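You operate a simulated robot arm through the tools that you are given. There is no shell and no other tool.

The job below is to be done with a simulated robot arm. You get a single attempt, and the scene is never put back.

## Task
Lay the grey lead in the lead duct, clip it down and shut the cover.
Fine: both clips lie flat over the lead.
Where things are to end (x, y in the base frame): grey lead within 20 mm of [400, 780].

Only the result counts: the job must be done as asked and must still hold three seconds after the hand-in. Knocking over, shifting, dropping, spilling or breaking anything else fails it. A push-on lid holds only when it is set on centred and level and pressed home; a screw cap is set on level and turned clockwise until tight.

## Robot
A 6-joint arm with a two-finger gripper, fixed in place. Base frame: the origin is on the floor under the middle of its stand, x ahead of it, y to its left, z up. Readings come in mm, rad, newtons and seconds.
It reaches about 940 mm from its shoulder. Its first joint turns from -2.897 to 2.897 rad. Payload 2.54 kg.
Tool frame: the origin (TCP) lies between the finger pads and is the grasp point; the fingertips stand 30 mm ahead of it; z points along the fingers, y is the line along which they close. The gripper opens to 116 mm; its body begins 95 mm behind the TCP.
Orientation is told as [roll, pitch, yaw] about the base's x, y, z axes, in that order, counted from this pose: with the fingers straight down and closing along the base's y, the tool's x points along the base's -x, its y along +y and its z along -z.

## Interface
- The arm moves only by the tool arm_command. Its argument "increments" is a list of rows, each an object of numbers (a shift or turn left out is 0, a gripper value left out holds the last): "x", "y", "z": the shift along the base's x, y, z in mm; "rx", "ry", "rz": the turn, a rotation vector about the base's x, y, z in rad. In form: [{"x": .., "y": .., "z": .., "rx": .., "ry": .., "rz": ..}, ...]. A call has 1 to 20 rows; each row shifts and turns the commanded pose from where the row before left it. "gripper" is the gripper command, from -1 (shut) to 1 (fully open), values between in proportion, set as the call begins (left out, the last holds). Rows are played at 5 a second. More than 50 mm and 0.15 rad between two rows, or a gripper value outside its range, and nothing of the call is played. A pose out of reach is approached as far as the arm can. The call stops where the force on the tool passes 90 N (or 10 N more than at its start, if that is more) or the arm is blocked; 0.2 s more then pass. Each finger travels about 72 mm/s and halts on what it meets, pressing with about 30 N; the grip force reading is that of the motor and also rises with nothing between the fingers. The clock runs only during rows and for 0.2 s after the last one: add rows that do not move to give the fingers time. The reply holds the time, the measured pose of the TCP, the force on the tool along the base axes, the opening and the grip force, in the units named above and with some noise, with the torque about the TCP (base axes, N m) and any sound that the robot's microphone picked up.
- Cameras (640 x 400 px; columns grow to the right, rows downward): "scene" is fixed at [400.6, 503.9, 1464.2]; the picture's right is [-0.22, 0.97, 0.00], its down [0.53, 0.12, -0.84] and it looks along [-0.82, -0.19, -0.54] (base axes); focal length 214 px, centre (320, 200). "wrist" rides on the gripper at [69, -15, -122] in the tool frame; the picture's right is [0.22, 0.98, 0.00], its down [-0.83, 0.18, -0.53] and it looks along [-0.52, 0.12, 0.85] (tool axes); focal length 251 px, centre (320, 200). There is no depth. A picture from a camera that has moved, and an enlarged one, comes with that camera's place and axes in the base frame and with its lens. The place of the scene camera against the robot may be out by one fixed shift of up to 12 mm in any direction.
- grab_frame(camera): a new picture of that camera. The clock stands still meanwhile.
- zoom(camera, box): a new picture of the part [left, top, right, bottom] of that camera's present view, enlarged. The clock stands still meanwhile.
- job_done(): hands the job in; it is judged then, once.

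Nothing tells you positions but the pictures and the camera data. Unless the task says otherwise, let go and move clear before handing in.

The tools are called by a JSON object that holds its "op" and its "data". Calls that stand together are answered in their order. arm_command: Moves the arm, as the interface text tells. Its arguments: {"type":"object","properties":{"increments":{"type":"array","items":{"type":"object","properties":{"x":{"type":"number"},"y":{"type":"number"},"z":{"type":"number"},"rx":{"type":"number"},"ry":{"type":"number"},"rz":{"type":"number"}}}},"gripper":{"type":"number"}},"required":["increments"]} The other tools are called the same way: grab_frame (camera) takes a picture; zoom (camera, box) takes an enlarged picture of a part of a camera's view; job_done () hands the job in.

At the start:

```text
time: 0.0
ee_pos: [126.0, 376.6, 1235.7]
tcp_rot: [-0.001, 0.0, 0.0]
ft_force: [0.2, 0.2, 0.8]
ft_torque: [-0.02, -0.01, -0.02]
grip_width: 116.1
gripper_force: 0.1
```

scene: 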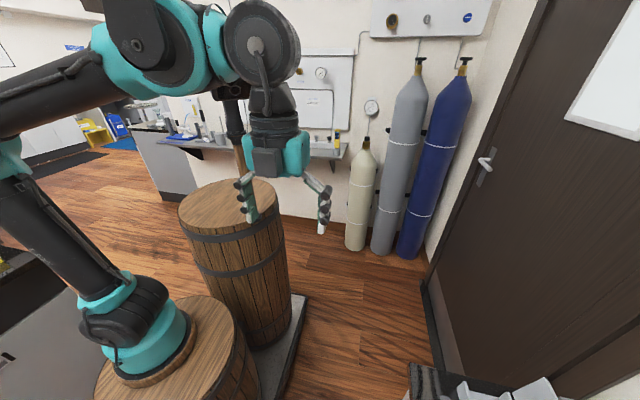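
wrist: 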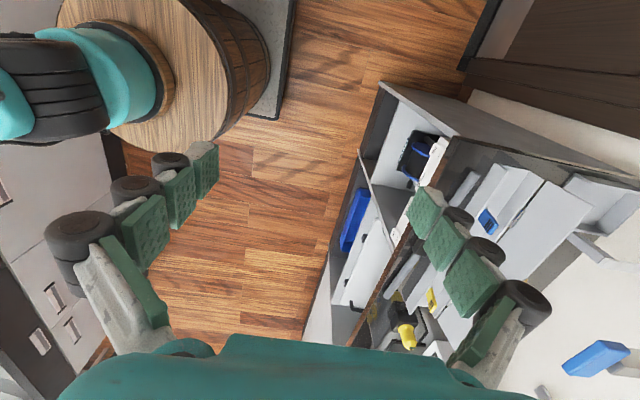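

I see a robot on a barrel stand, and in the wrist view a bench on the right with white ducting, grey strips and a yellow-tipped item. The target around [400, 780] is probably on that bench, so I'll look at it more closely first.

{"op": "zoom", "data": {"camera": "wrist", "box": [320, 80, 640, 400]}}

{"op": "zoom", "data": {"camera": "scene", "box": [340, 250, 640, 400]}}

```text
1.25 times, centred on (480, 240) of wrist
camera zoom: at [57.6, 361.1, 1357.1], right [-0.22, 0.98, 0.0], down [0.83, 0.18, 0.53], along [0.52, 0.12, -0.85], focal length 314 px, centre (120, 150)
```

zoom: 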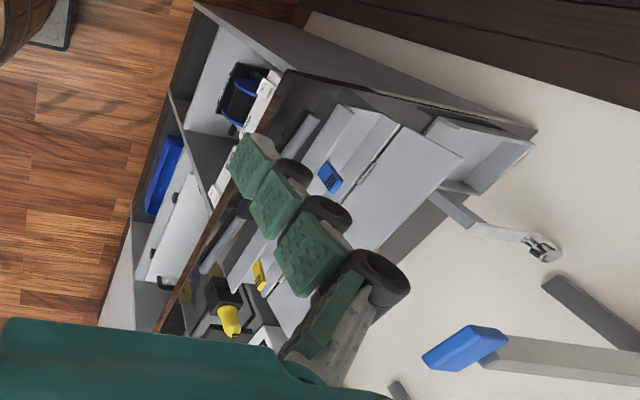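

```text
2.13 times, centred on (490, 325) of scene
camera zoom: at [400.6, 503.9, 1464.2], right [-0.22, 0.97, 0.0], down [0.53, 0.12, -0.84], along [-0.82, -0.19, -0.54], focal length 458 px, centre (-43, -67)
```

zoom: 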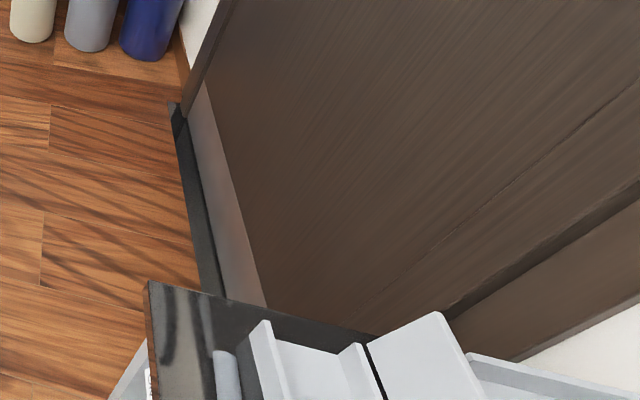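

The bench top seems to be near z≈900, with the duct running along x at y≈780 and the grey lead lying in front of it. I'll move to a better viewpoint, turning the wrist so the camera faces the bench.

{"op": "arm_command", "data": {"increments": [{"x": 25, "y": 8, "z": 8, "rz": 0.14}, {"x": 25, "y": 8, "z": 8, "rz": 0.14}, {"x": 25, "y": 8, "z": 8, "rz": 0.14}, {"x": 25, "y": 8, "z": 8, "rz": 0.14}, {"x": 25, "y": 8, "z": 8, "rz": 0.14}, {"x": 25, "y": 8, "z": 8, "rz": 0.14}, {"x": 25, "y": 8, "z": 8, "rz": 0.14}, {"x": 25, "y": 8, "z": 8, "rz": 0.14}, {"x": 25, "y": 8, "z": 0, "rz": 0.14}, {"x": 25, "y": 8, "z": 0, "rz": 0.14}, {"x": 25, "y": 8, "z": 0, "rz": 0.14}]}}

```text
time: 2.4
ee_pos: [401.9, 464.0, 1300.8]
tcp_rot: [0.001, 0.0, 1.541]
ft_force: [-0.8, 0.2, 0.1]
ft_torque: [0.04, -0.03, -0.03]
grip_width: 116.0
gripper_force: 0.0
```

The arm has reached the viewpoint in front of the bench with the wrist turned. Next I take pictures from both cameras.

{"op": "grab_frame", "data": {"camera": "wrist"}}

{"op": "grab_frame", "data": {"camera": "scene"}}

```text
taken
camera wrist: at [416.0, 395.0, 1422.0], right [-0.98, -0.19, 0.0], down [-0.16, 0.83, 0.53], along [-0.1, 0.52, -0.85], focal length 251 px, centre (320, 200)
```

wrist: 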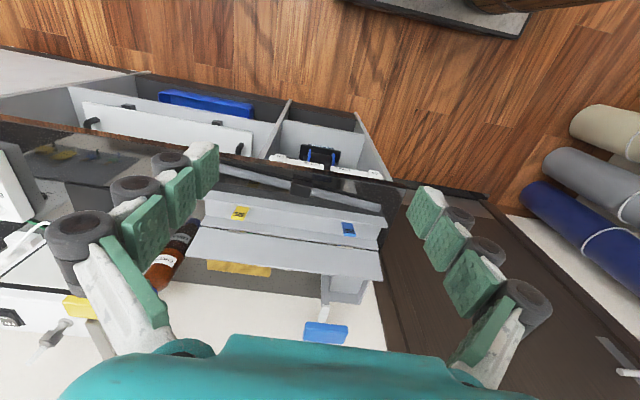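

```text
taken
```

scene: 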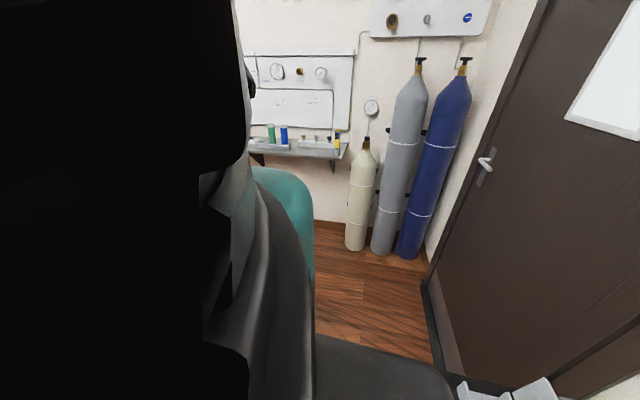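

{"op": "zoom", "data": {"camera": "wrist", "box": [170, 140, 410, 290]}}

{"op": "zoom", "data": {"camera": "wrist", "box": [0, 80, 320, 280]}}

```text
2.67 times, centred on (290, 215) of wrist
camera zoom: at [416.0, 395.0, 1422.0], right [-0.98, -0.19, 0.0], down [-0.16, 0.83, 0.53], along [-0.1, 0.52, -0.85], focal length 670 px, centre (400, 160)
```

zoom: 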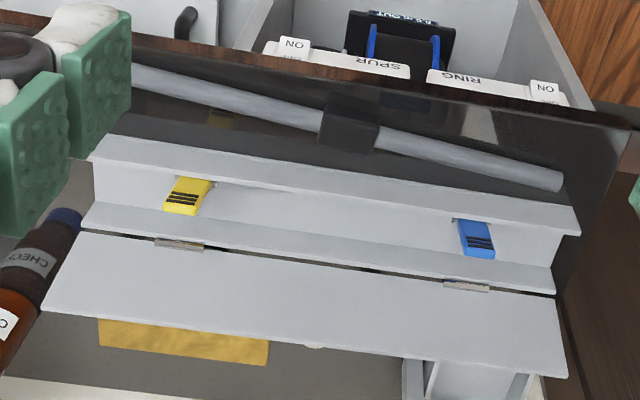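

```text
2.00 times, centred on (160, 180) of wrist
camera zoom: at [416.0, 395.0, 1422.0], right [-0.98, -0.19, 0.0], down [-0.16, 0.83, 0.53], along [-0.1, 0.52, -0.85], focal length 503 px, centre (640, 240)
```

zoom: 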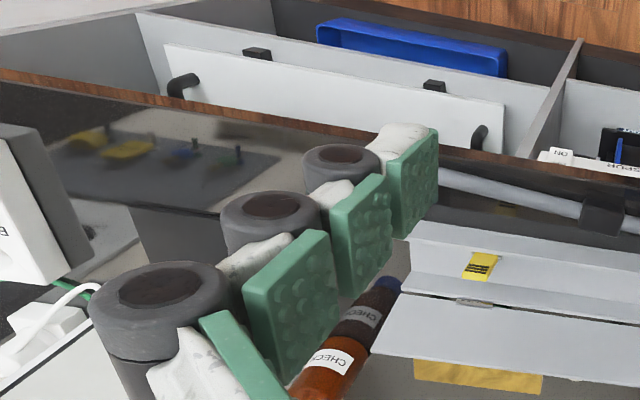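

The lead is a grey rod with a dark block at its middle, at about (407, 681), lying in front of the duct. The duct holds a yellow and a blue clip, and its cover is hinged open toward the back. I'll go closer to see the clips and pin down heights.

{"op": "arm_command", "data": {"increments": [{"y": 27, "z": -36}, {"y": 27, "z": -36}, {"y": 27, "z": -36}, {"y": 27, "z": -36}, {"y": 27, "z": -36}]}}

{"op": "grab_frame", "data": {"camera": "wrist"}}

{"op": "zoom", "data": {"camera": "wrist", "box": [160, 100, 480, 300]}}

```text
time: 3.6
ee_pos: [401.6, 599.7, 1119.9]
tcp_rot: [-0.002, 0.0, 1.538]
ft_force: [0.6, -0.4, 1.3]
ft_torque: [0.04, -0.01, 0.0]
grip_width: 115.7
gripper_force: 0.1
```

```text
taken
camera wrist: at [414.8, 531.1, 1240.9], right [-0.98, -0.18, 0.0], down [-0.16, 0.83, 0.53], along [-0.1, 0.52, -0.85], focal length 251 px, centre (320, 200)
```

wrist: 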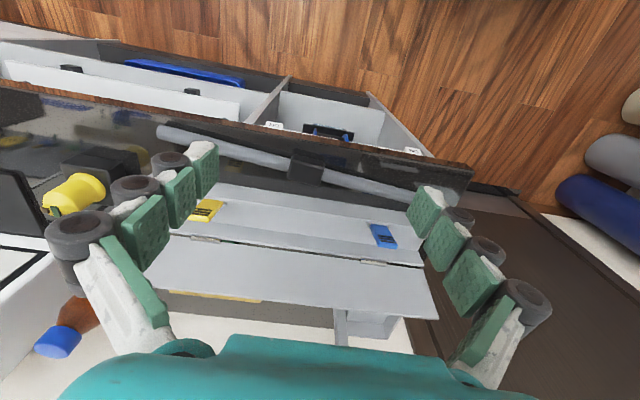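

```text
2.00 times, centred on (320, 200) of wrist
camera zoom: at [414.8, 531.1, 1240.9], right [-0.98, -0.18, 0.0], down [-0.16, 0.83, 0.53], along [-0.1, 0.52, -0.85], focal length 503 px, centre (320, 200)
```

zoom: 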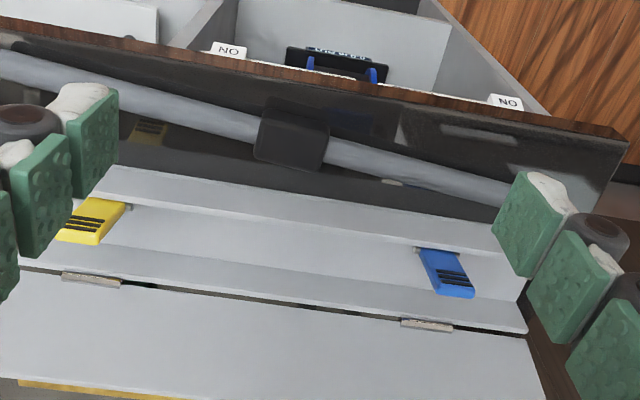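

The clips look like small plates standing upright in the duct. I'll zoom in on each one, and on the lead with its block.

{"op": "zoom", "data": {"camera": "wrist", "box": [340, 200, 440, 262]}}

{"op": "zoom", "data": {"camera": "wrist", "box": [170, 180, 270, 242]}}

{"op": "zoom", "data": {"camera": "wrist", "box": [140, 110, 300, 210]}}

{"op": "zoom", "data": {"camera": "wrist", "box": [270, 120, 470, 245]}}

```text
6.40 times, centred on (390, 231) of wrist
camera zoom: at [414.8, 531.1, 1240.9], right [-0.98, -0.18, 0.0], down [-0.16, 0.83, 0.53], along [-0.1, 0.52, -0.85], focal length 1609 px, centre (-128, 2)
```

zoom: 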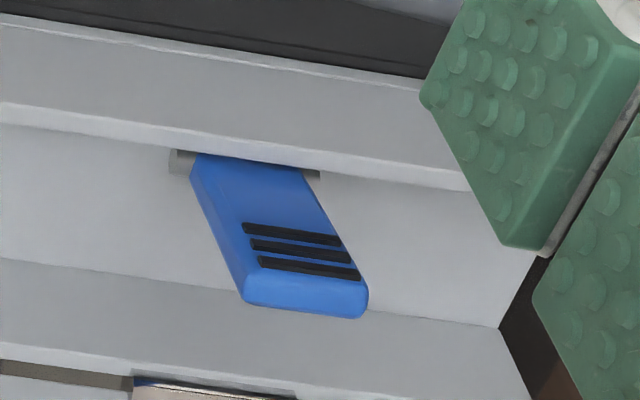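

```text
6.40 times, centred on (220, 211) of wrist
camera zoom: at [414.8, 531.1, 1240.9], right [-0.98, -0.18, 0.0], down [-0.16, 0.83, 0.53], along [-0.1, 0.52, -0.85], focal length 1609 px, centre (960, 130)
```

zoom: 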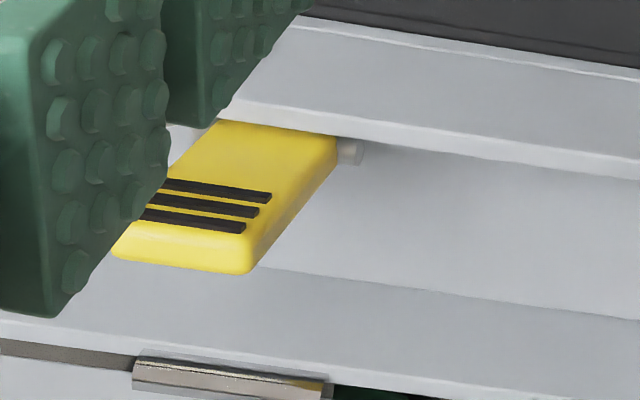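

```text
4.00 times, centred on (220, 160) of wrist
camera zoom: at [414.8, 531.1, 1240.9], right [-0.98, -0.18, 0.0], down [-0.16, 0.83, 0.53], along [-0.1, 0.52, -0.85], focal length 1006 px, centre (720, 360)
```

zoom: 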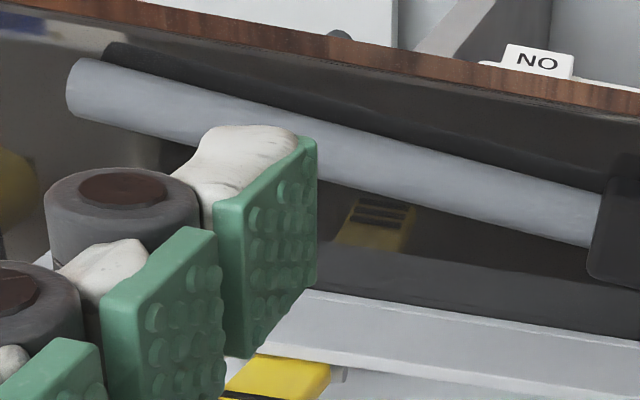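

```text
3.20 times, centred on (370, 182) of wrist
camera zoom: at [414.8, 531.1, 1240.9], right [-0.98, -0.18, 0.0], down [-0.16, 0.83, 0.53], along [-0.1, 0.52, -0.85], focal length 805 px, centre (160, 256)
```

zoom: 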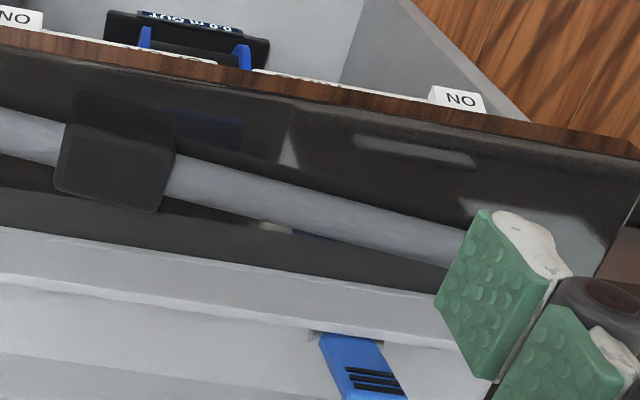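

The clips seem to be hinged on the inner face of the front wall and stand upright. The duct spans roughly x 175–615 and y 740–815, and the cover stands open, leaning back. I'll turn the wrist back to yaw 0 and look along the duct from its end to confirm this.

{"op": "arm_command", "data": {"increments": [{"x": -15, "y": 5, "rz": -0.14}, {"x": -15, "y": 5, "rz": -0.14}, {"x": -15, "y": 5, "rz": -0.14}, {"x": -15, "y": 5, "rz": -0.14}, {"x": -15, "y": 5, "rz": -0.14}, {"x": -15, "y": 5, "rz": -0.14}, {"x": -15, "y": 5, "rz": -0.14}, {"x": -15, "y": 5, "rz": -0.14}, {"x": -15, "y": 5, "rz": -0.14}, {"x": -15, "y": 5, "rz": -0.14}, {"x": -15, "y": 5, "rz": -0.14}]}}

{"op": "grab_frame", "data": {"camera": "wrist"}}

{"op": "zoom", "data": {"camera": "wrist", "box": [240, 80, 560, 280]}}

{"op": "grab_frame", "data": {"camera": "scene"}}

```text
time: 6.0
ee_pos: [236.7, 655.0, 1120.5]
tcp_rot: [0.0, -0.001, 0.0]
ft_force: [1.0, -0.8, 0.7]
ft_torque: [0.0, 0.0, 0.02]
grip_width: 116.1
gripper_force: 0.0
```

```text
taken
camera wrist: at [168.0, 640.0, 1241.4], right [-0.21, 0.98, 0.0], down [0.83, 0.18, 0.53], along [0.52, 0.11, -0.85], focal length 251 px, centre (320, 200)
```

wrist: 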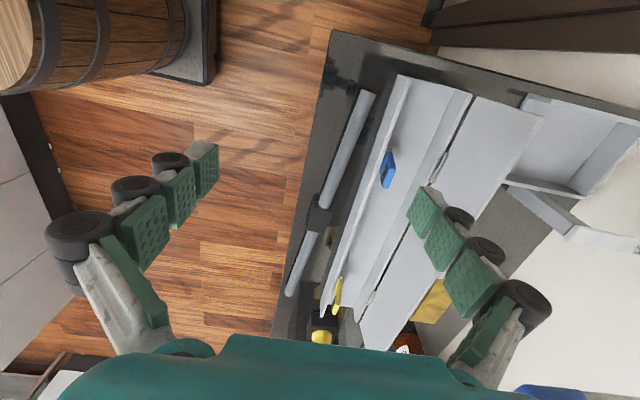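

```text
2.00 times, centred on (400, 180) of wrist
camera zoom: at [168.0, 640.0, 1241.4], right [-0.21, 0.98, 0.0], down [0.83, 0.18, 0.53], along [0.52, 0.11, -0.85], focal length 503 px, centre (160, 240)
```

zoom: 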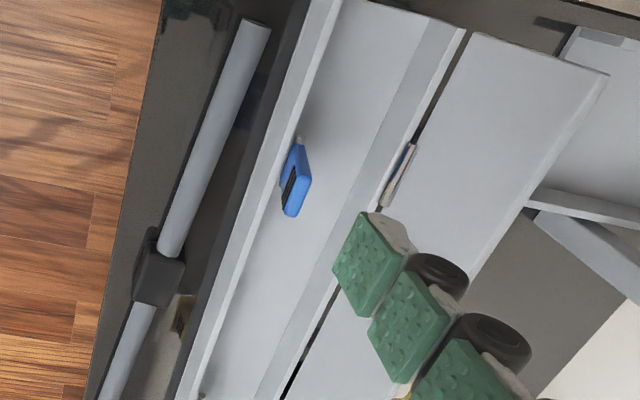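

```text
taken
```

scene: 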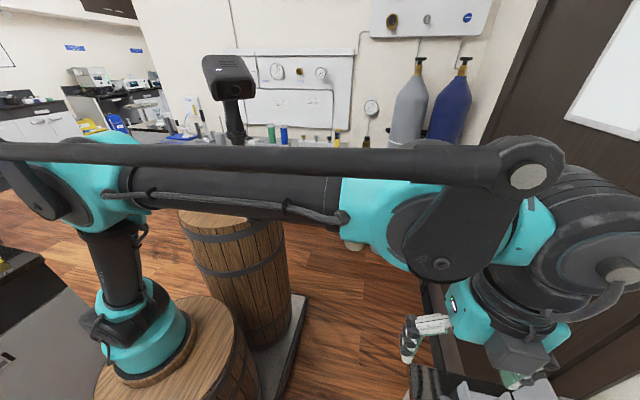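

The end view confirms it: the lead runs from about (207, 708) to (604, 670) with the block at mid-length, and the cover stands leaning back with its free edge near y≈850, z≈1008. Next I check the finger thickness, because the fingers have to fit inside the channel.

{"op": "zoom", "data": {"camera": "scene", "box": [390, 290, 566, 400]}}

{"op": "zoom", "data": {"camera": "wrist", "box": [390, 160, 570, 272]}}

{"op": "zoom", "data": {"camera": "wrist", "box": [270, 200, 390, 275]}}

```text
3.64 times, centred on (478, 345) of scene
camera zoom: at [400.6, 503.9, 1464.2], right [-0.22, 0.97, 0.0], down [0.53, 0.12, -0.84], along [-0.82, -0.19, -0.54], focal length 780 px, centre (-254, -327)
```

zoom: 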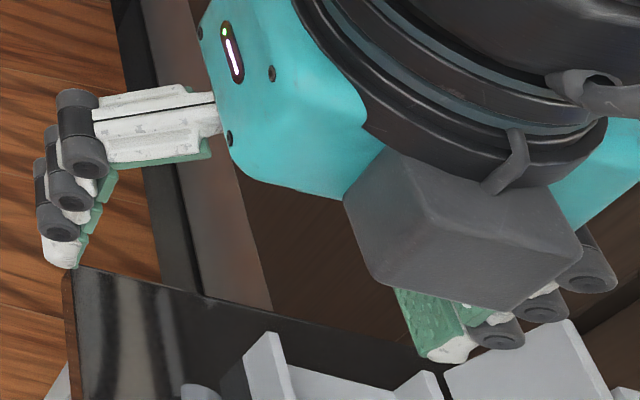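

```text
3.56 times, centred on (480, 216) of wrist
camera zoom: at [168.0, 640.0, 1241.4], right [-0.21, 0.98, 0.0], down [0.83, 0.18, 0.53], along [0.52, 0.11, -0.85], focal length 894 px, centre (-249, 143)
```

zoom: 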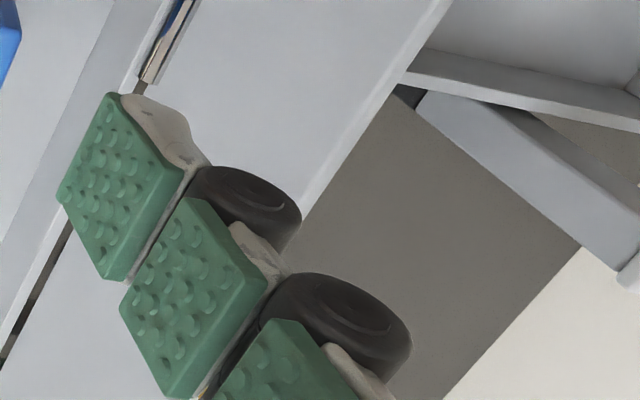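

```text
5.33 times, centred on (330, 238) of wrist
camera zoom: at [168.0, 640.0, 1241.4], right [-0.21, 0.98, 0.0], down [0.83, 0.18, 0.53], along [0.52, 0.11, -0.85], focal length 1341 px, centre (267, 0)
```

zoom: 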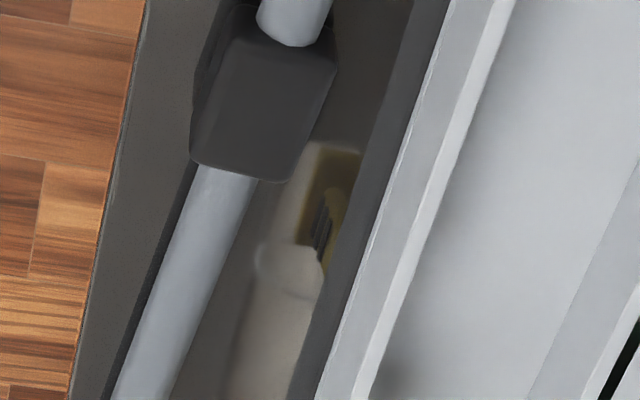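

The fingers are about 20 mm wide with knuckles on the outside, the channel is about 72 mm wide, and the block is about 31 mm wide. I'll move over the block, lined up with the lead's slight skew, to measure it up close.

{"op": "arm_command", "data": {"increments": [{"x": 41, "y": 8.5, "z": -20, "rz": -0.024}, {"x": 41, "y": 8.5, "z": -20, "rz": -0.024}, {"x": 41, "y": 8.5, "z": -20, "rz": -0.024}, {"x": 42, "y": 8.5, "z": -20, "rz": -0.023}]}}

{"op": "grab_frame", "data": {"camera": "wrist"}}

{"op": "zoom", "data": {"camera": "wrist", "box": [240, 110, 432, 230]}}

```text
time: 7.0
ee_pos: [400.0, 689.6, 1039.5]
tcp_rot: [0.0, 0.0, -0.094]
ft_force: [-1.2, -0.6, -0.5]
ft_torque: [0.03, -0.12, 0.02]
grip_width: 116.1
gripper_force: 0.1
```

```text
taken
camera wrist: at [331.1, 680.8, 1160.8], right [-0.12, 0.99, 0.0], down [0.84, 0.1, 0.53], along [0.53, 0.07, -0.85], focal length 251 px, centre (320, 200)
```

wrist: 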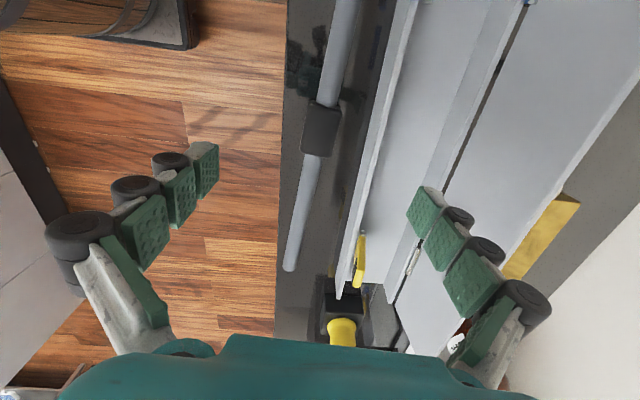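

```text
3.33 times, centred on (336, 170) of wrist
camera zoom: at [331.1, 680.8, 1160.8], right [-0.12, 0.99, 0.0], down [0.84, 0.1, 0.53], along [0.53, 0.07, -0.85], focal length 838 px, centre (267, 300)
```

zoom: 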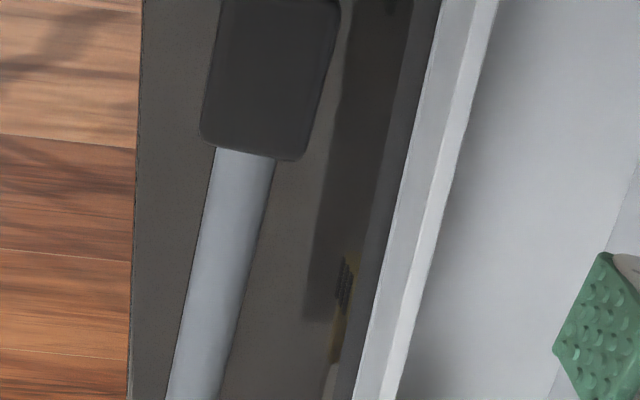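

{"op": "zoom", "data": {"camera": "wrist", "box": [272, 75, 400, 155]}}

{"op": "zoom", "data": {"camera": "wrist", "box": [270, 200, 430, 300]}}

```text
5.00 times, centred on (336, 115) of wrist
camera zoom: at [331.1, 680.8, 1160.8], right [-0.12, 0.99, 0.0], down [0.84, 0.1, 0.53], along [0.53, 0.07, -0.85], focal length 1257 px, centre (240, 625)
```

zoom: 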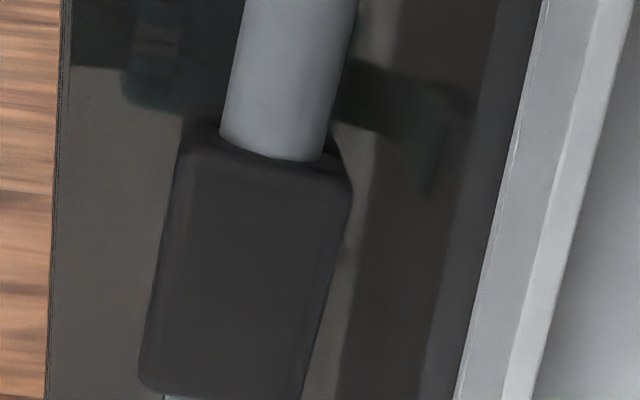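

```text
4.00 times, centred on (350, 250) of wrist
camera zoom: at [331.1, 680.8, 1160.8], right [-0.12, 0.99, 0.0], down [0.84, 0.1, 0.53], along [0.53, 0.07, -0.85], focal length 1006 px, centre (200, 0)
```

zoom: 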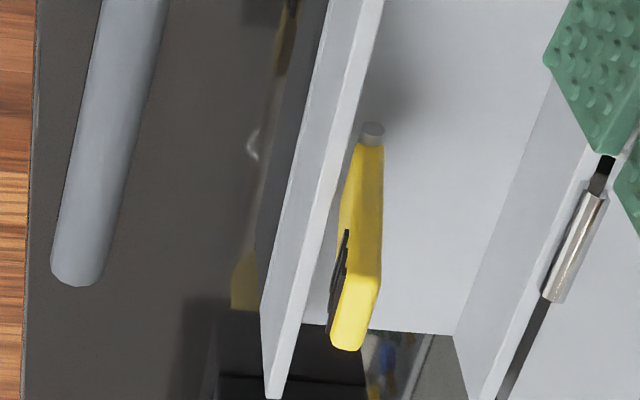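

The block measures about 49 × 32 mm, centred near (403, 691), and the rod is about 20 mm in diameter. The bench is at z≈897 and the duct wall tops at about 938. I'll narrow the gripper to about 46 mm so it clears the duct wall and come down to just above the block.

{"op": "arm_command", "data": {"increments": [{"x": 2, "y": 1}, {"x": 1}, {}, {}, {}], "gripper": -0.2}}

{"op": "arm_command", "data": {"increments": [{"z": -20}, {"z": -20}, {"z": -20}]}}

{"op": "grab_frame", "data": {"camera": "wrist"}}

{"op": "zoom", "data": {"camera": "wrist", "box": [220, 100, 420, 225]}}

{"op": "grab_frame", "data": {"camera": "scene"}}

```text
time: 8.2
ee_pos: [402.9, 689.8, 1040.8]
tcp_rot: [0.0, -0.001, -0.095]
ft_force: [0.3, 0.8, -0.6]
ft_torque: [0.02, 0.01, 0.0]
grip_width: 46.6
gripper_force: 0.1
```

```text
time: 9.0
ee_pos: [403.1, 689.6, 980.7]
tcp_rot: [-0.002, 0.002, -0.093]
ft_force: [0.2, -0.3, 0.0]
ft_torque: [0.0, -0.03, 0.01]
grip_width: 46.7
gripper_force: 0.1
```

```text
taken
camera wrist: at [333.7, 680.9, 1100.7], right [-0.12, 0.99, 0.0], down [0.84, 0.1, 0.53], along [0.53, 0.07, -0.85], focal length 251 px, centre (320, 200)
```

wrist: 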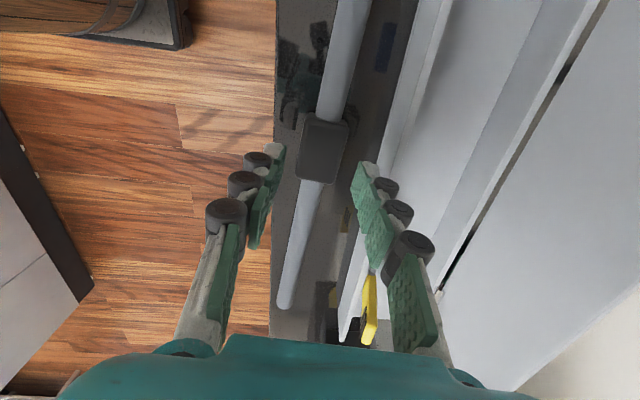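

```text
3.20 times, centred on (320, 162) of wrist
camera zoom: at [333.7, 680.9, 1100.7], right [-0.12, 0.99, 0.0], down [0.84, 0.1, 0.53], along [0.53, 0.07, -0.85], focal length 805 px, centre (320, 320)
```

zoom: 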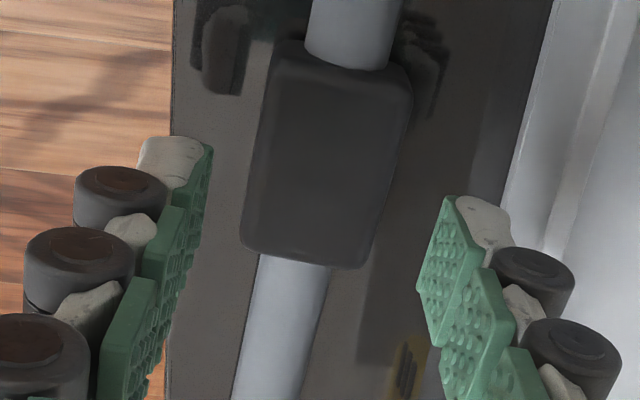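

```text
taken
```

scene: 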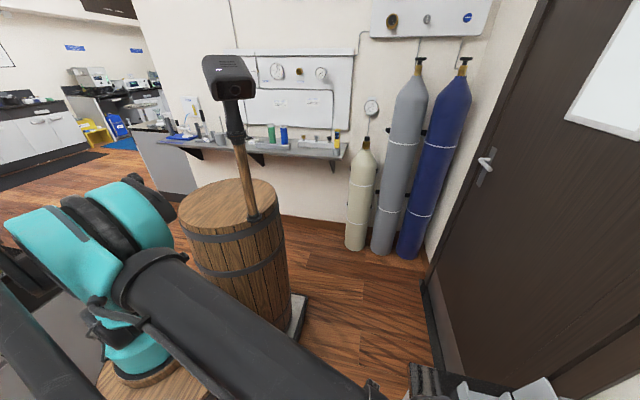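

The fingers straddle the block well; the block's centre is near (403, 692). I'll lower in small steps while watching the force.

{"op": "arm_command", "data": {"increments": [{"y": 2, "z": -10}, {"z": -10}, {"z": -10}]}}

{"op": "grab_frame", "data": {"camera": "wrist"}}

{"op": "zoom", "data": {"camera": "wrist", "box": [220, 100, 420, 225]}}

```text
time: 9.8
ee_pos: [404.6, 691.5, 950.3]
tcp_rot: [0.002, -0.001, -0.095]
ft_force: [0.1, 0.2, -0.8]
ft_torque: [0.02, -0.01, 0.02]
grip_width: 46.5
gripper_force: 0.0
```

```text
taken
camera wrist: at [334.7, 682.7, 1070.8], right [-0.12, 0.99, 0.0], down [0.84, 0.1, 0.53], along [0.53, 0.07, -0.85], focal length 251 px, centre (320, 200)
```

wrist: 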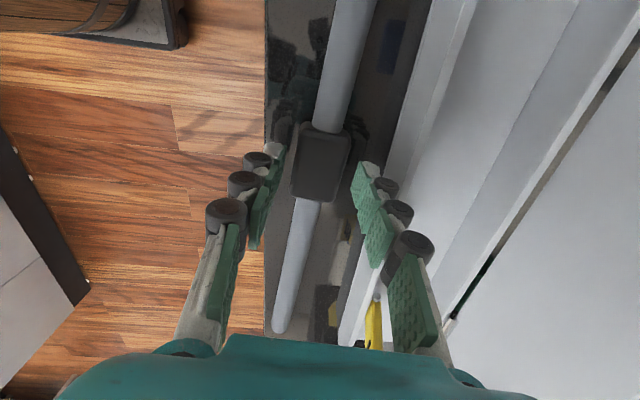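

```text
3.20 times, centred on (320, 162) of wrist
camera zoom: at [334.7, 682.7, 1070.8], right [-0.12, 0.99, 0.0], down [0.84, 0.1, 0.53], along [0.53, 0.07, -0.85], focal length 805 px, centre (320, 320)
```

zoom: 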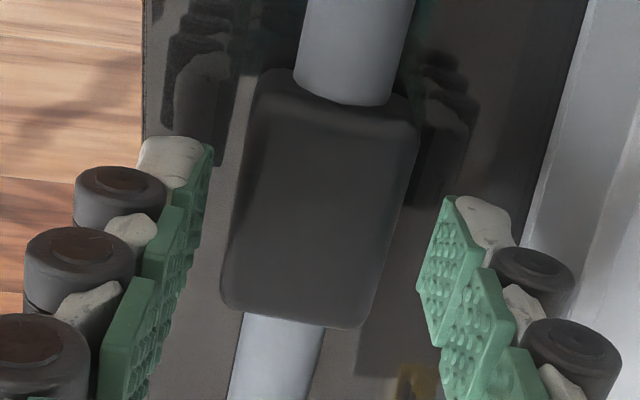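

{"op": "zoom", "data": {"camera": "wrist", "box": [252, 90, 316, 130]}}

{"op": "zoom", "data": {"camera": "wrist", "box": [330, 110, 410, 160]}}

```text
10.00 times, centred on (284, 110) of wrist
camera zoom: at [334.7, 682.7, 1070.8], right [-0.12, 0.99, 0.0], down [0.84, 0.1, 0.53], along [0.53, 0.07, -0.85], focal length 2514 px, centre (680, 1100)
```

zoom: 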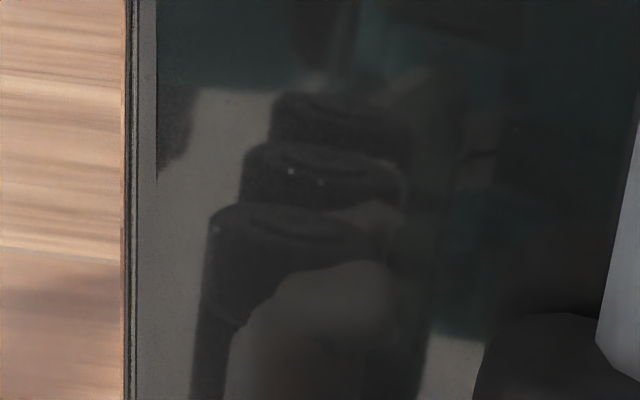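

```text
8.00 times, centred on (370, 135) of wrist
camera zoom: at [334.7, 682.7, 1070.8], right [-0.12, 0.99, 0.0], down [0.84, 0.1, 0.53], along [0.53, 0.07, -0.85], focal length 2012 px, centre (-80, 720)
```

zoom: 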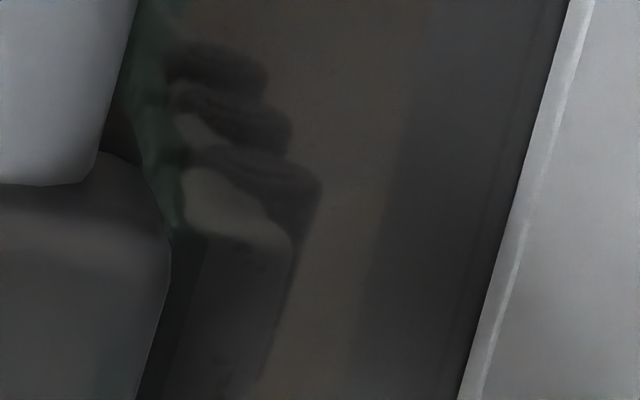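

Reflections put the bench at about z≈898, so the tips are now about 20 mm above it. I'll go down 12 mm more and close on the block.

{"op": "arm_command", "data": {"increments": [{"z": -6}, {"z": -6}]}}

{"op": "arm_command", "data": {"increments": [{}, {}, {}], "gripper": -1}}

{"op": "grab_frame", "data": {"camera": "wrist"}}

{"op": "zoom", "data": {"camera": "wrist", "box": [220, 100, 420, 225]}}

```text
time: 10.4
ee_pos: [404.3, 691.7, 937.0]
tcp_rot: [0.001, 0.0, -0.095]
ft_force: [-1.0, 0.1, 0.4]
ft_torque: [0.02, -0.02, -0.01]
grip_width: 46.2
gripper_force: 0.2
```

```text
time: 11.2
ee_pos: [403.4, 690.0, 937.2]
tcp_rot: [0.0, 0.0, -0.094]
ft_force: [-0.3, -1.1, -0.1]
ft_torque: [-0.04, 0.02, -0.04]
grip_width: 33.3
gripper_force: 30.2
```

```text
taken
camera wrist: at [334.2, 682.9, 1058.1], right [-0.12, 0.99, 0.0], down [0.84, 0.1, 0.53], along [0.53, 0.07, -0.85], focal length 251 px, centre (320, 200)
```

wrist: 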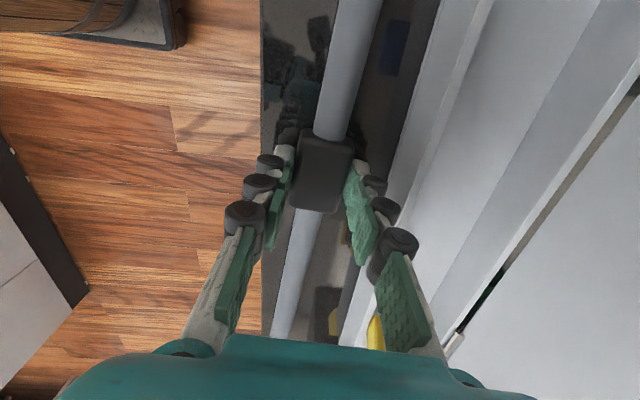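

```text
3.20 times, centred on (320, 162) of wrist
camera zoom: at [334.2, 682.9, 1058.1], right [-0.12, 0.99, 0.0], down [0.84, 0.1, 0.53], along [0.53, 0.07, -0.85], focal length 805 px, centre (320, 320)
```

zoom: 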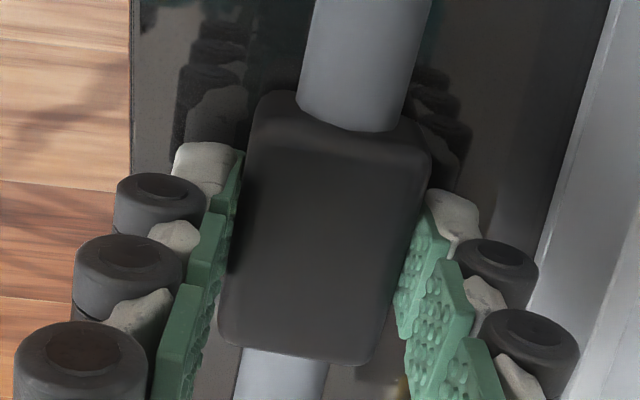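

The block is gripped at 33 mm with 30 N. I'll lift straight up by about 115 mm, enough to clear the standing clips, and check that the lead hangs level.

{"op": "arm_command", "data": {"increments": [{"z": 10}, {"z": 15}, {"z": 20}, {"z": 25}, {"z": 25}, {"z": 20}]}}

{"op": "grab_frame", "data": {"camera": "wrist"}}

{"op": "grab_frame", "data": {"camera": "scene"}}

```text
time: 12.6
ee_pos: [404.0, 691.8, 1053.2]
tcp_rot: [0.001, -0.001, -0.093]
ft_force: [0.4, -0.2, -0.8]
ft_torque: [-0.02, 0.02, -0.01]
grip_width: 32.9
gripper_force: 30.4
```

```text
taken
camera wrist: at [334.7, 683.6, 1174.8], right [-0.12, 0.99, 0.0], down [0.84, 0.1, 0.53], along [0.53, 0.06, -0.85], focal length 251 px, centre (320, 200)
```

wrist: 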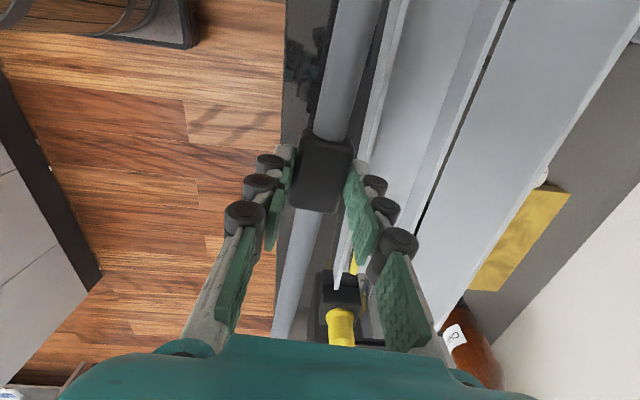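

```text
taken
```

scene: 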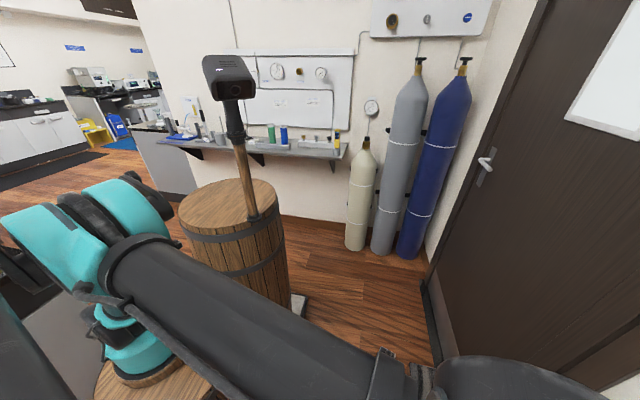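

The lead is held level. Next I carry it over to y≈776 while straightening it to line up with the duct, then check the channel edges before lowering.

{"op": "arm_command", "data": {"increments": [{"x": -1, "y": 21, "rz": 0.024}, {"x": -1, "y": 21, "rz": 0.024}, {"x": -1, "y": 21, "rz": 0.023}, {"x": -1, "y": 21, "rz": 0.023}]}}

{"op": "grab_frame", "data": {"camera": "wrist"}}

{"op": "zoom", "data": {"camera": "wrist", "box": [200, 60, 440, 210]}}

{"op": "zoom", "data": {"camera": "wrist", "box": [220, 190, 440, 340]}}

```text
time: 13.6
ee_pos: [399.9, 775.0, 1054.0]
tcp_rot: [0.0, -0.001, -0.001]
ft_force: [-0.7, 0.2, -1.0]
ft_torque: [0.02, -0.03, -0.03]
grip_width: 32.9
gripper_force: 29.9
```

```text
taken
camera wrist: at [331.5, 760.3, 1174.4], right [-0.21, 0.98, 0.0], down [0.83, 0.18, 0.53], along [0.52, 0.11, -0.85], focal length 251 px, centre (320, 200)
```

wrist: 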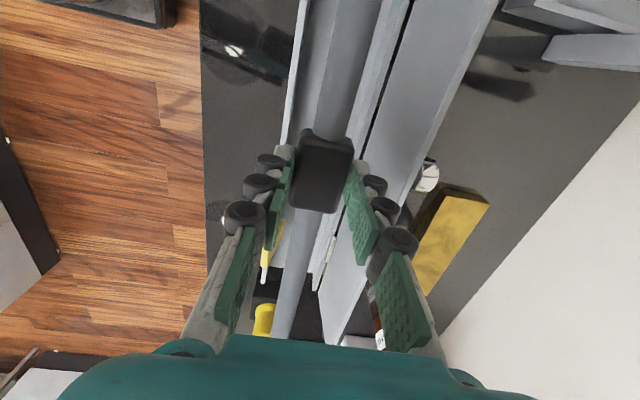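

```text
2.67 times, centred on (320, 135) of wrist
camera zoom: at [331.5, 760.3, 1174.4], right [-0.21, 0.98, 0.0], down [0.83, 0.18, 0.53], along [0.52, 0.11, -0.85], focal length 670 px, centre (320, 373)
```

zoom: 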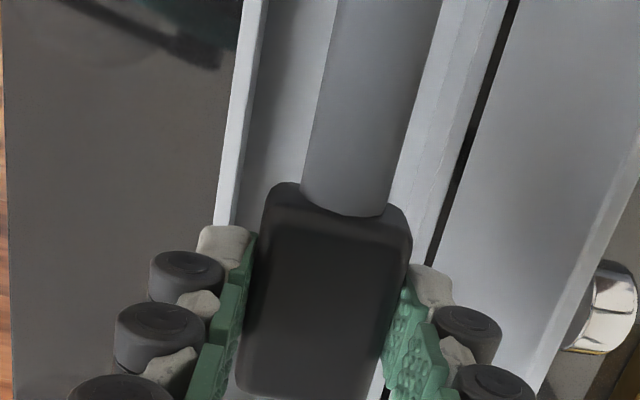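

```text
2.67 times, centred on (330, 265) of wrist
camera zoom: at [331.5, 760.3, 1174.4], right [-0.21, 0.98, 0.0], down [0.83, 0.18, 0.53], along [0.52, 0.11, -0.85], focal length 670 px, centre (293, 27)
```

zoom: 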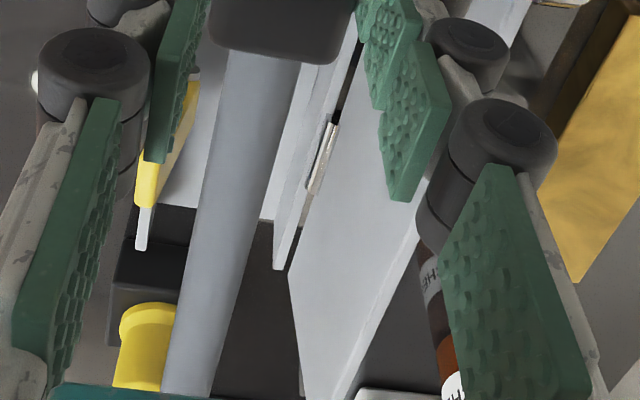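

The channel centre comes out at y≈779 and the lead looks parallel to it. I shift 3 mm in y and lower partway, then check the clearances.

{"op": "arm_command", "data": {"increments": [{"y": 3, "z": -15}, {"z": -20}, {"z": -20}, {"z": -15}]}}

{"op": "grab_frame", "data": {"camera": "wrist"}}

{"op": "zoom", "data": {"camera": "wrist", "box": [200, 60, 440, 210]}}

{"op": "zoom", "data": {"camera": "wrist", "box": [220, 190, 440, 340]}}

```text
time: 14.6
ee_pos: [399.8, 778.3, 982.2]
tcp_rot: [0.001, 0.001, 0.0]
ft_force: [-0.3, 0.0, -2.5]
ft_torque: [0.0, 0.0, -0.02]
grip_width: 33.5
gripper_force: 30.0
```

```text
taken
camera wrist: at [331.4, 763.2, 1102.8], right [-0.21, 0.98, 0.0], down [0.83, 0.18, 0.53], along [0.52, 0.11, -0.85], focal length 251 px, centre (320, 200)
```

wrist: 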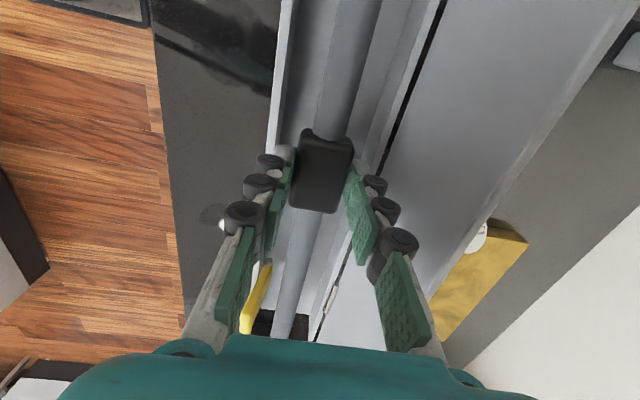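

```text
2.67 times, centred on (320, 135) of wrist
camera zoom: at [331.4, 763.2, 1102.8], right [-0.21, 0.98, 0.0], down [0.83, 0.18, 0.53], along [0.52, 0.11, -0.85], focal length 670 px, centre (320, 373)
```

zoom: 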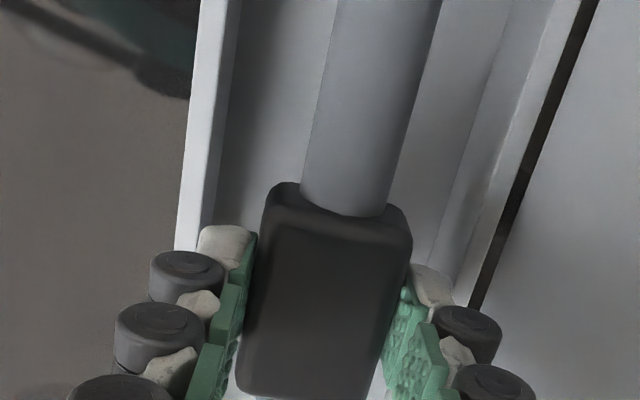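

```text
2.67 times, centred on (330, 265) of wrist
camera zoom: at [331.4, 763.2, 1102.8], right [-0.21, 0.98, 0.0], down [0.83, 0.18, 0.53], along [0.52, 0.11, -0.85], focal length 670 px, centre (293, 27)
```

zoom: 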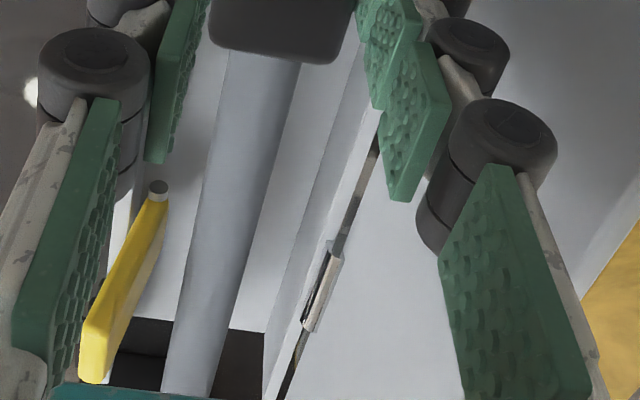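

Clearances look fine: the channel runs from about 746 to 814 and the lead sits centred in it. I continue down slowly.

{"op": "arm_command", "data": {"increments": [{"y": 0.5, "z": -10}, {"z": -10}, {"z": -8}]}}

{"op": "zoom", "data": {"camera": "wrist", "box": [200, 60, 440, 210]}}

```text
time: 15.4
ee_pos: [399.2, 778.8, 954.5]
tcp_rot: [0.001, 0.0, 0.0]
ft_force: [1.5, 5.0, 1.1]
ft_torque: [-0.04, 0.0, -0.01]
grip_width: 33.1
gripper_force: 30.2
```

```text
2.67 times, centred on (320, 135) of wrist
camera zoom: at [330.7, 763.5, 1075.3], right [-0.21, 0.98, 0.0], down [0.83, 0.18, 0.53], along [0.52, 0.12, -0.85], focal length 670 px, centre (320, 373)
```

zoom: 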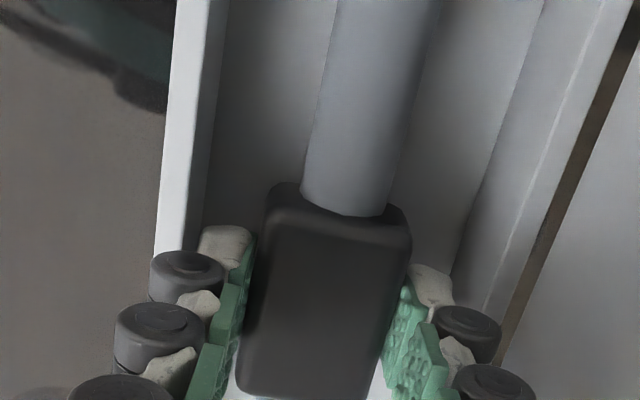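

A 5 N sideways reading appeared. I'll hold still and re-read the force to see whether it is real contact.

{"op": "arm_command", "data": {"increments": [{}]}}

{"op": "grab_frame", "data": {"camera": "wrist"}}

{"op": "grab_frame", "data": {"camera": "scene"}}

```text
time: 15.8
ee_pos: [398.9, 779.5, 954.1]
tcp_rot: [0.0, -0.002, -0.001]
ft_force: [0.9, 5.5, 0.2]
ft_torque: [0.03, 0.01, 0.04]
grip_width: 33.1
gripper_force: 29.8
```

```text
taken
camera wrist: at [330.7, 763.6, 1075.2], right [-0.21, 0.98, 0.0], down [0.83, 0.18, 0.53], along [0.52, 0.11, -0.85], focal length 251 px, centre (320, 200)
```

wrist: 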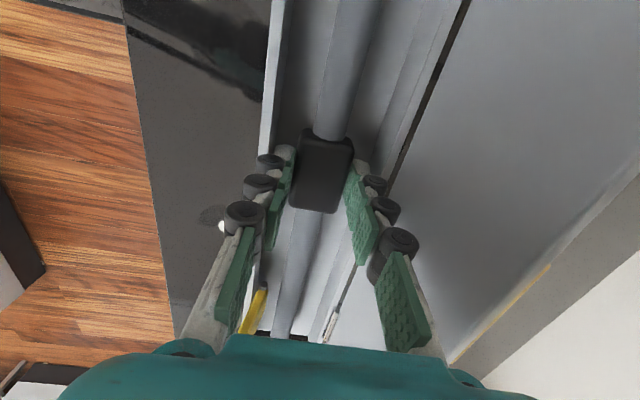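

```text
taken
```

scene: 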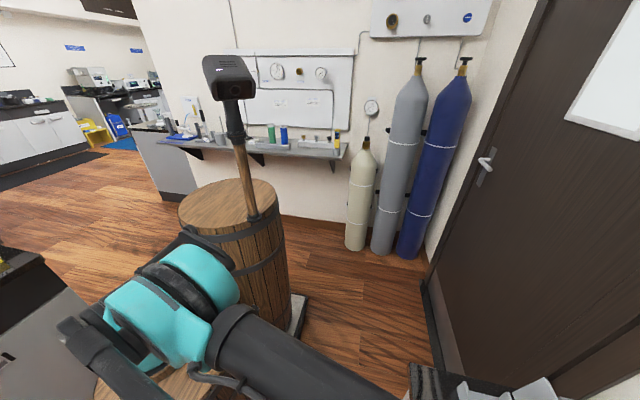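

The force is steady at about 5 N in y with no torque, so the contact is at about TCP height, probably a knuckle against the cover just above its hinge. I'll back off 1.5 mm in −y to test that.

{"op": "arm_command", "data": {"increments": [{"y": -1.5}, {}]}}

```text
time: 16.4
ee_pos: [398.5, 777.6, 954.6]
tcp_rot: [0.002, -0.001, 0.002]
ft_force: [0.0, 24.1, 2.2]
ft_torque: [0.2, 0.03, 0.01]
grip_width: 33.1
gripper_force: 30.1
```

The force rose, so the contact is on the front side: the left finger is against the front wall. I'll shift +y instead until it frees up.

{"op": "arm_command", "data": {"increments": [{"y": 2}, {"y": 1.5}, {}]}}

```text
time: 17.2
ee_pos: [398.2, 779.6, 954.0]
tcp_rot: [0.0, 0.0, 0.0]
ft_force: [-0.8, 0.7, -2.2]
ft_torque: [-0.01, 0.02, 0.01]
grip_width: 33.0
gripper_force: 29.9
```

The channel is just too narrow for the fingers while they grip the 32 mm block: there would be no room to open them deep inside. Gripping the 20 mm rod beside the block leaves enough room, so I'll put the lead back on the bench in its original pose and regrip it there. First I lift clear.

{"op": "arm_command", "data": {"increments": [{"y": -1, "z": 15}, {"z": 20}, {"z": 25}, {"z": 20}, {"z": 18}]}}

{"op": "arm_command", "data": {"increments": [{"x": 1, "y": -22, "rz": -0.024}, {"x": 1, "y": -22, "rz": -0.024}, {"x": 1, "y": -22, "rz": -0.023}, {"x": 1, "y": -22, "rz": -0.023}, {}]}}

{"op": "grab_frame", "data": {"camera": "wrist"}}

```text
time: 18.4
ee_pos: [401.2, 778.0, 1054.7]
tcp_rot: [0.0, 0.002, 0.001]
ft_force: [1.3, -18.6, -10.4]
ft_torque: [2.38, -0.27, 1.21]
grip_width: 33.1
gripper_force: 30.8
```

```text
time: 19.6
ee_pos: [403.4, 691.1, 1053.4]
tcp_rot: [0.001, 0.0, -0.095]
ft_force: [0.4, 0.8, -2.2]
ft_torque: [-0.01, 0.0, -0.01]
grip_width: 33.3
gripper_force: 29.3
```

```text
taken
camera wrist: at [334.3, 681.7, 1173.8], right [-0.12, 0.99, 0.0], down [0.84, 0.1, 0.53], along [0.53, 0.06, -0.85], focal length 251 px, centre (320, 200)
```

wrist: 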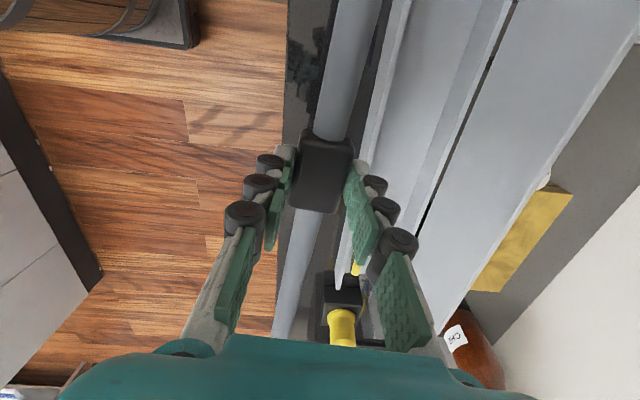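

While raising, the gripper or camera brushed something at about (335, 825, 1200). From the earlier views that looks like an object with a blue head near (328, 803, 1181), hanging above the bench. I'll first set the lead back down gently, then look at that obstacle.

{"op": "arm_command", "data": {"increments": [{"z": -25}, {"z": -25}, {"z": -25}, {"z": -20}, {"z": -12}, {"z": -5}]}}

{"op": "arm_command", "data": {"increments": [{"z": -2}, {}]}}

```text
time: 21.0
ee_pos: [402.1, 690.7, 940.3]
tcp_rot: [0.001, 0.001, -0.094]
ft_force: [-0.4, 0.5, -2.2]
ft_torque: [-0.04, -0.03, 0.03]
grip_width: 33.3
gripper_force: 29.9
```

```text
time: 21.6
ee_pos: [402.2, 692.1, 938.5]
tcp_rot: [0.0, -0.001, -0.094]
ft_force: [0.8, 0.3, -3.2]
ft_torque: [0.02, -0.01, -0.01]
grip_width: 33.2
gripper_force: 30.0
```

The weight reading of about −2.5 N is still there, so the lead isn't touching the bench yet. I'll ease down a millimetre at a time.

{"op": "arm_command", "data": {"increments": [{"z": -1}, {}]}}

```text
time: 22.2
ee_pos: [404.4, 692.2, 937.5]
tcp_rot: [-0.001, 0.001, -0.095]
ft_force: [-0.9, 0.1, -2.0]
ft_torque: [-0.01, 0.05, -0.01]
grip_width: 33.1
gripper_force: 29.6
```

{"op": "arm_command", "data": {"increments": [{"z": -1}, {}]}}

```text
time: 22.8
ee_pos: [402.8, 692.0, 936.8]
tcp_rot: [0.0, 0.0, -0.096]
ft_force: [-1.2, 2.8, 6.0]
ft_torque: [0.07, 0.06, 0.06]
grip_width: 33.2
gripper_force: 30.6
```

The lead rests on the bench now (the z force turned positive). I open just enough, then rise clear.

{"op": "arm_command", "data": {"increments": [{}, {}], "gripper": -0.2}}

{"op": "arm_command", "data": {"increments": [{"z": 10}, {"z": 20}, {"z": 30}, {"z": 30}]}}

{"op": "grab_frame", "data": {"camera": "wrist"}}

```text
time: 23.4
ee_pos: [404.3, 691.3, 936.6]
tcp_rot: [0.0, 0.001, -0.095]
ft_force: [-0.2, 0.1, -0.7]
ft_torque: [-0.02, 0.01, -0.02]
grip_width: 46.2
gripper_force: 0.1
```

```text
time: 24.4
ee_pos: [404.3, 690.8, 1027.4]
tcp_rot: [-0.002, 0.001, -0.094]
ft_force: [0.7, 0.9, 0.2]
ft_torque: [-0.02, -0.02, 0.0]
grip_width: 46.5
gripper_force: 0.1
```

```text
taken
camera wrist: at [335.0, 682.9, 1148.2], right [-0.12, 0.99, 0.0], down [0.84, 0.1, 0.53], along [0.53, 0.06, -0.85], focal length 251 px, centre (320, 200)
```

wrist: 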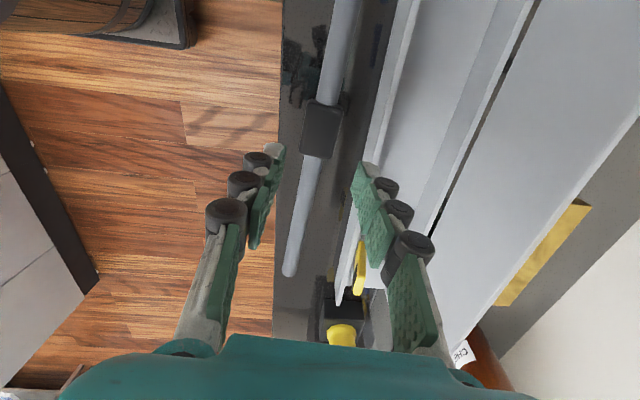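

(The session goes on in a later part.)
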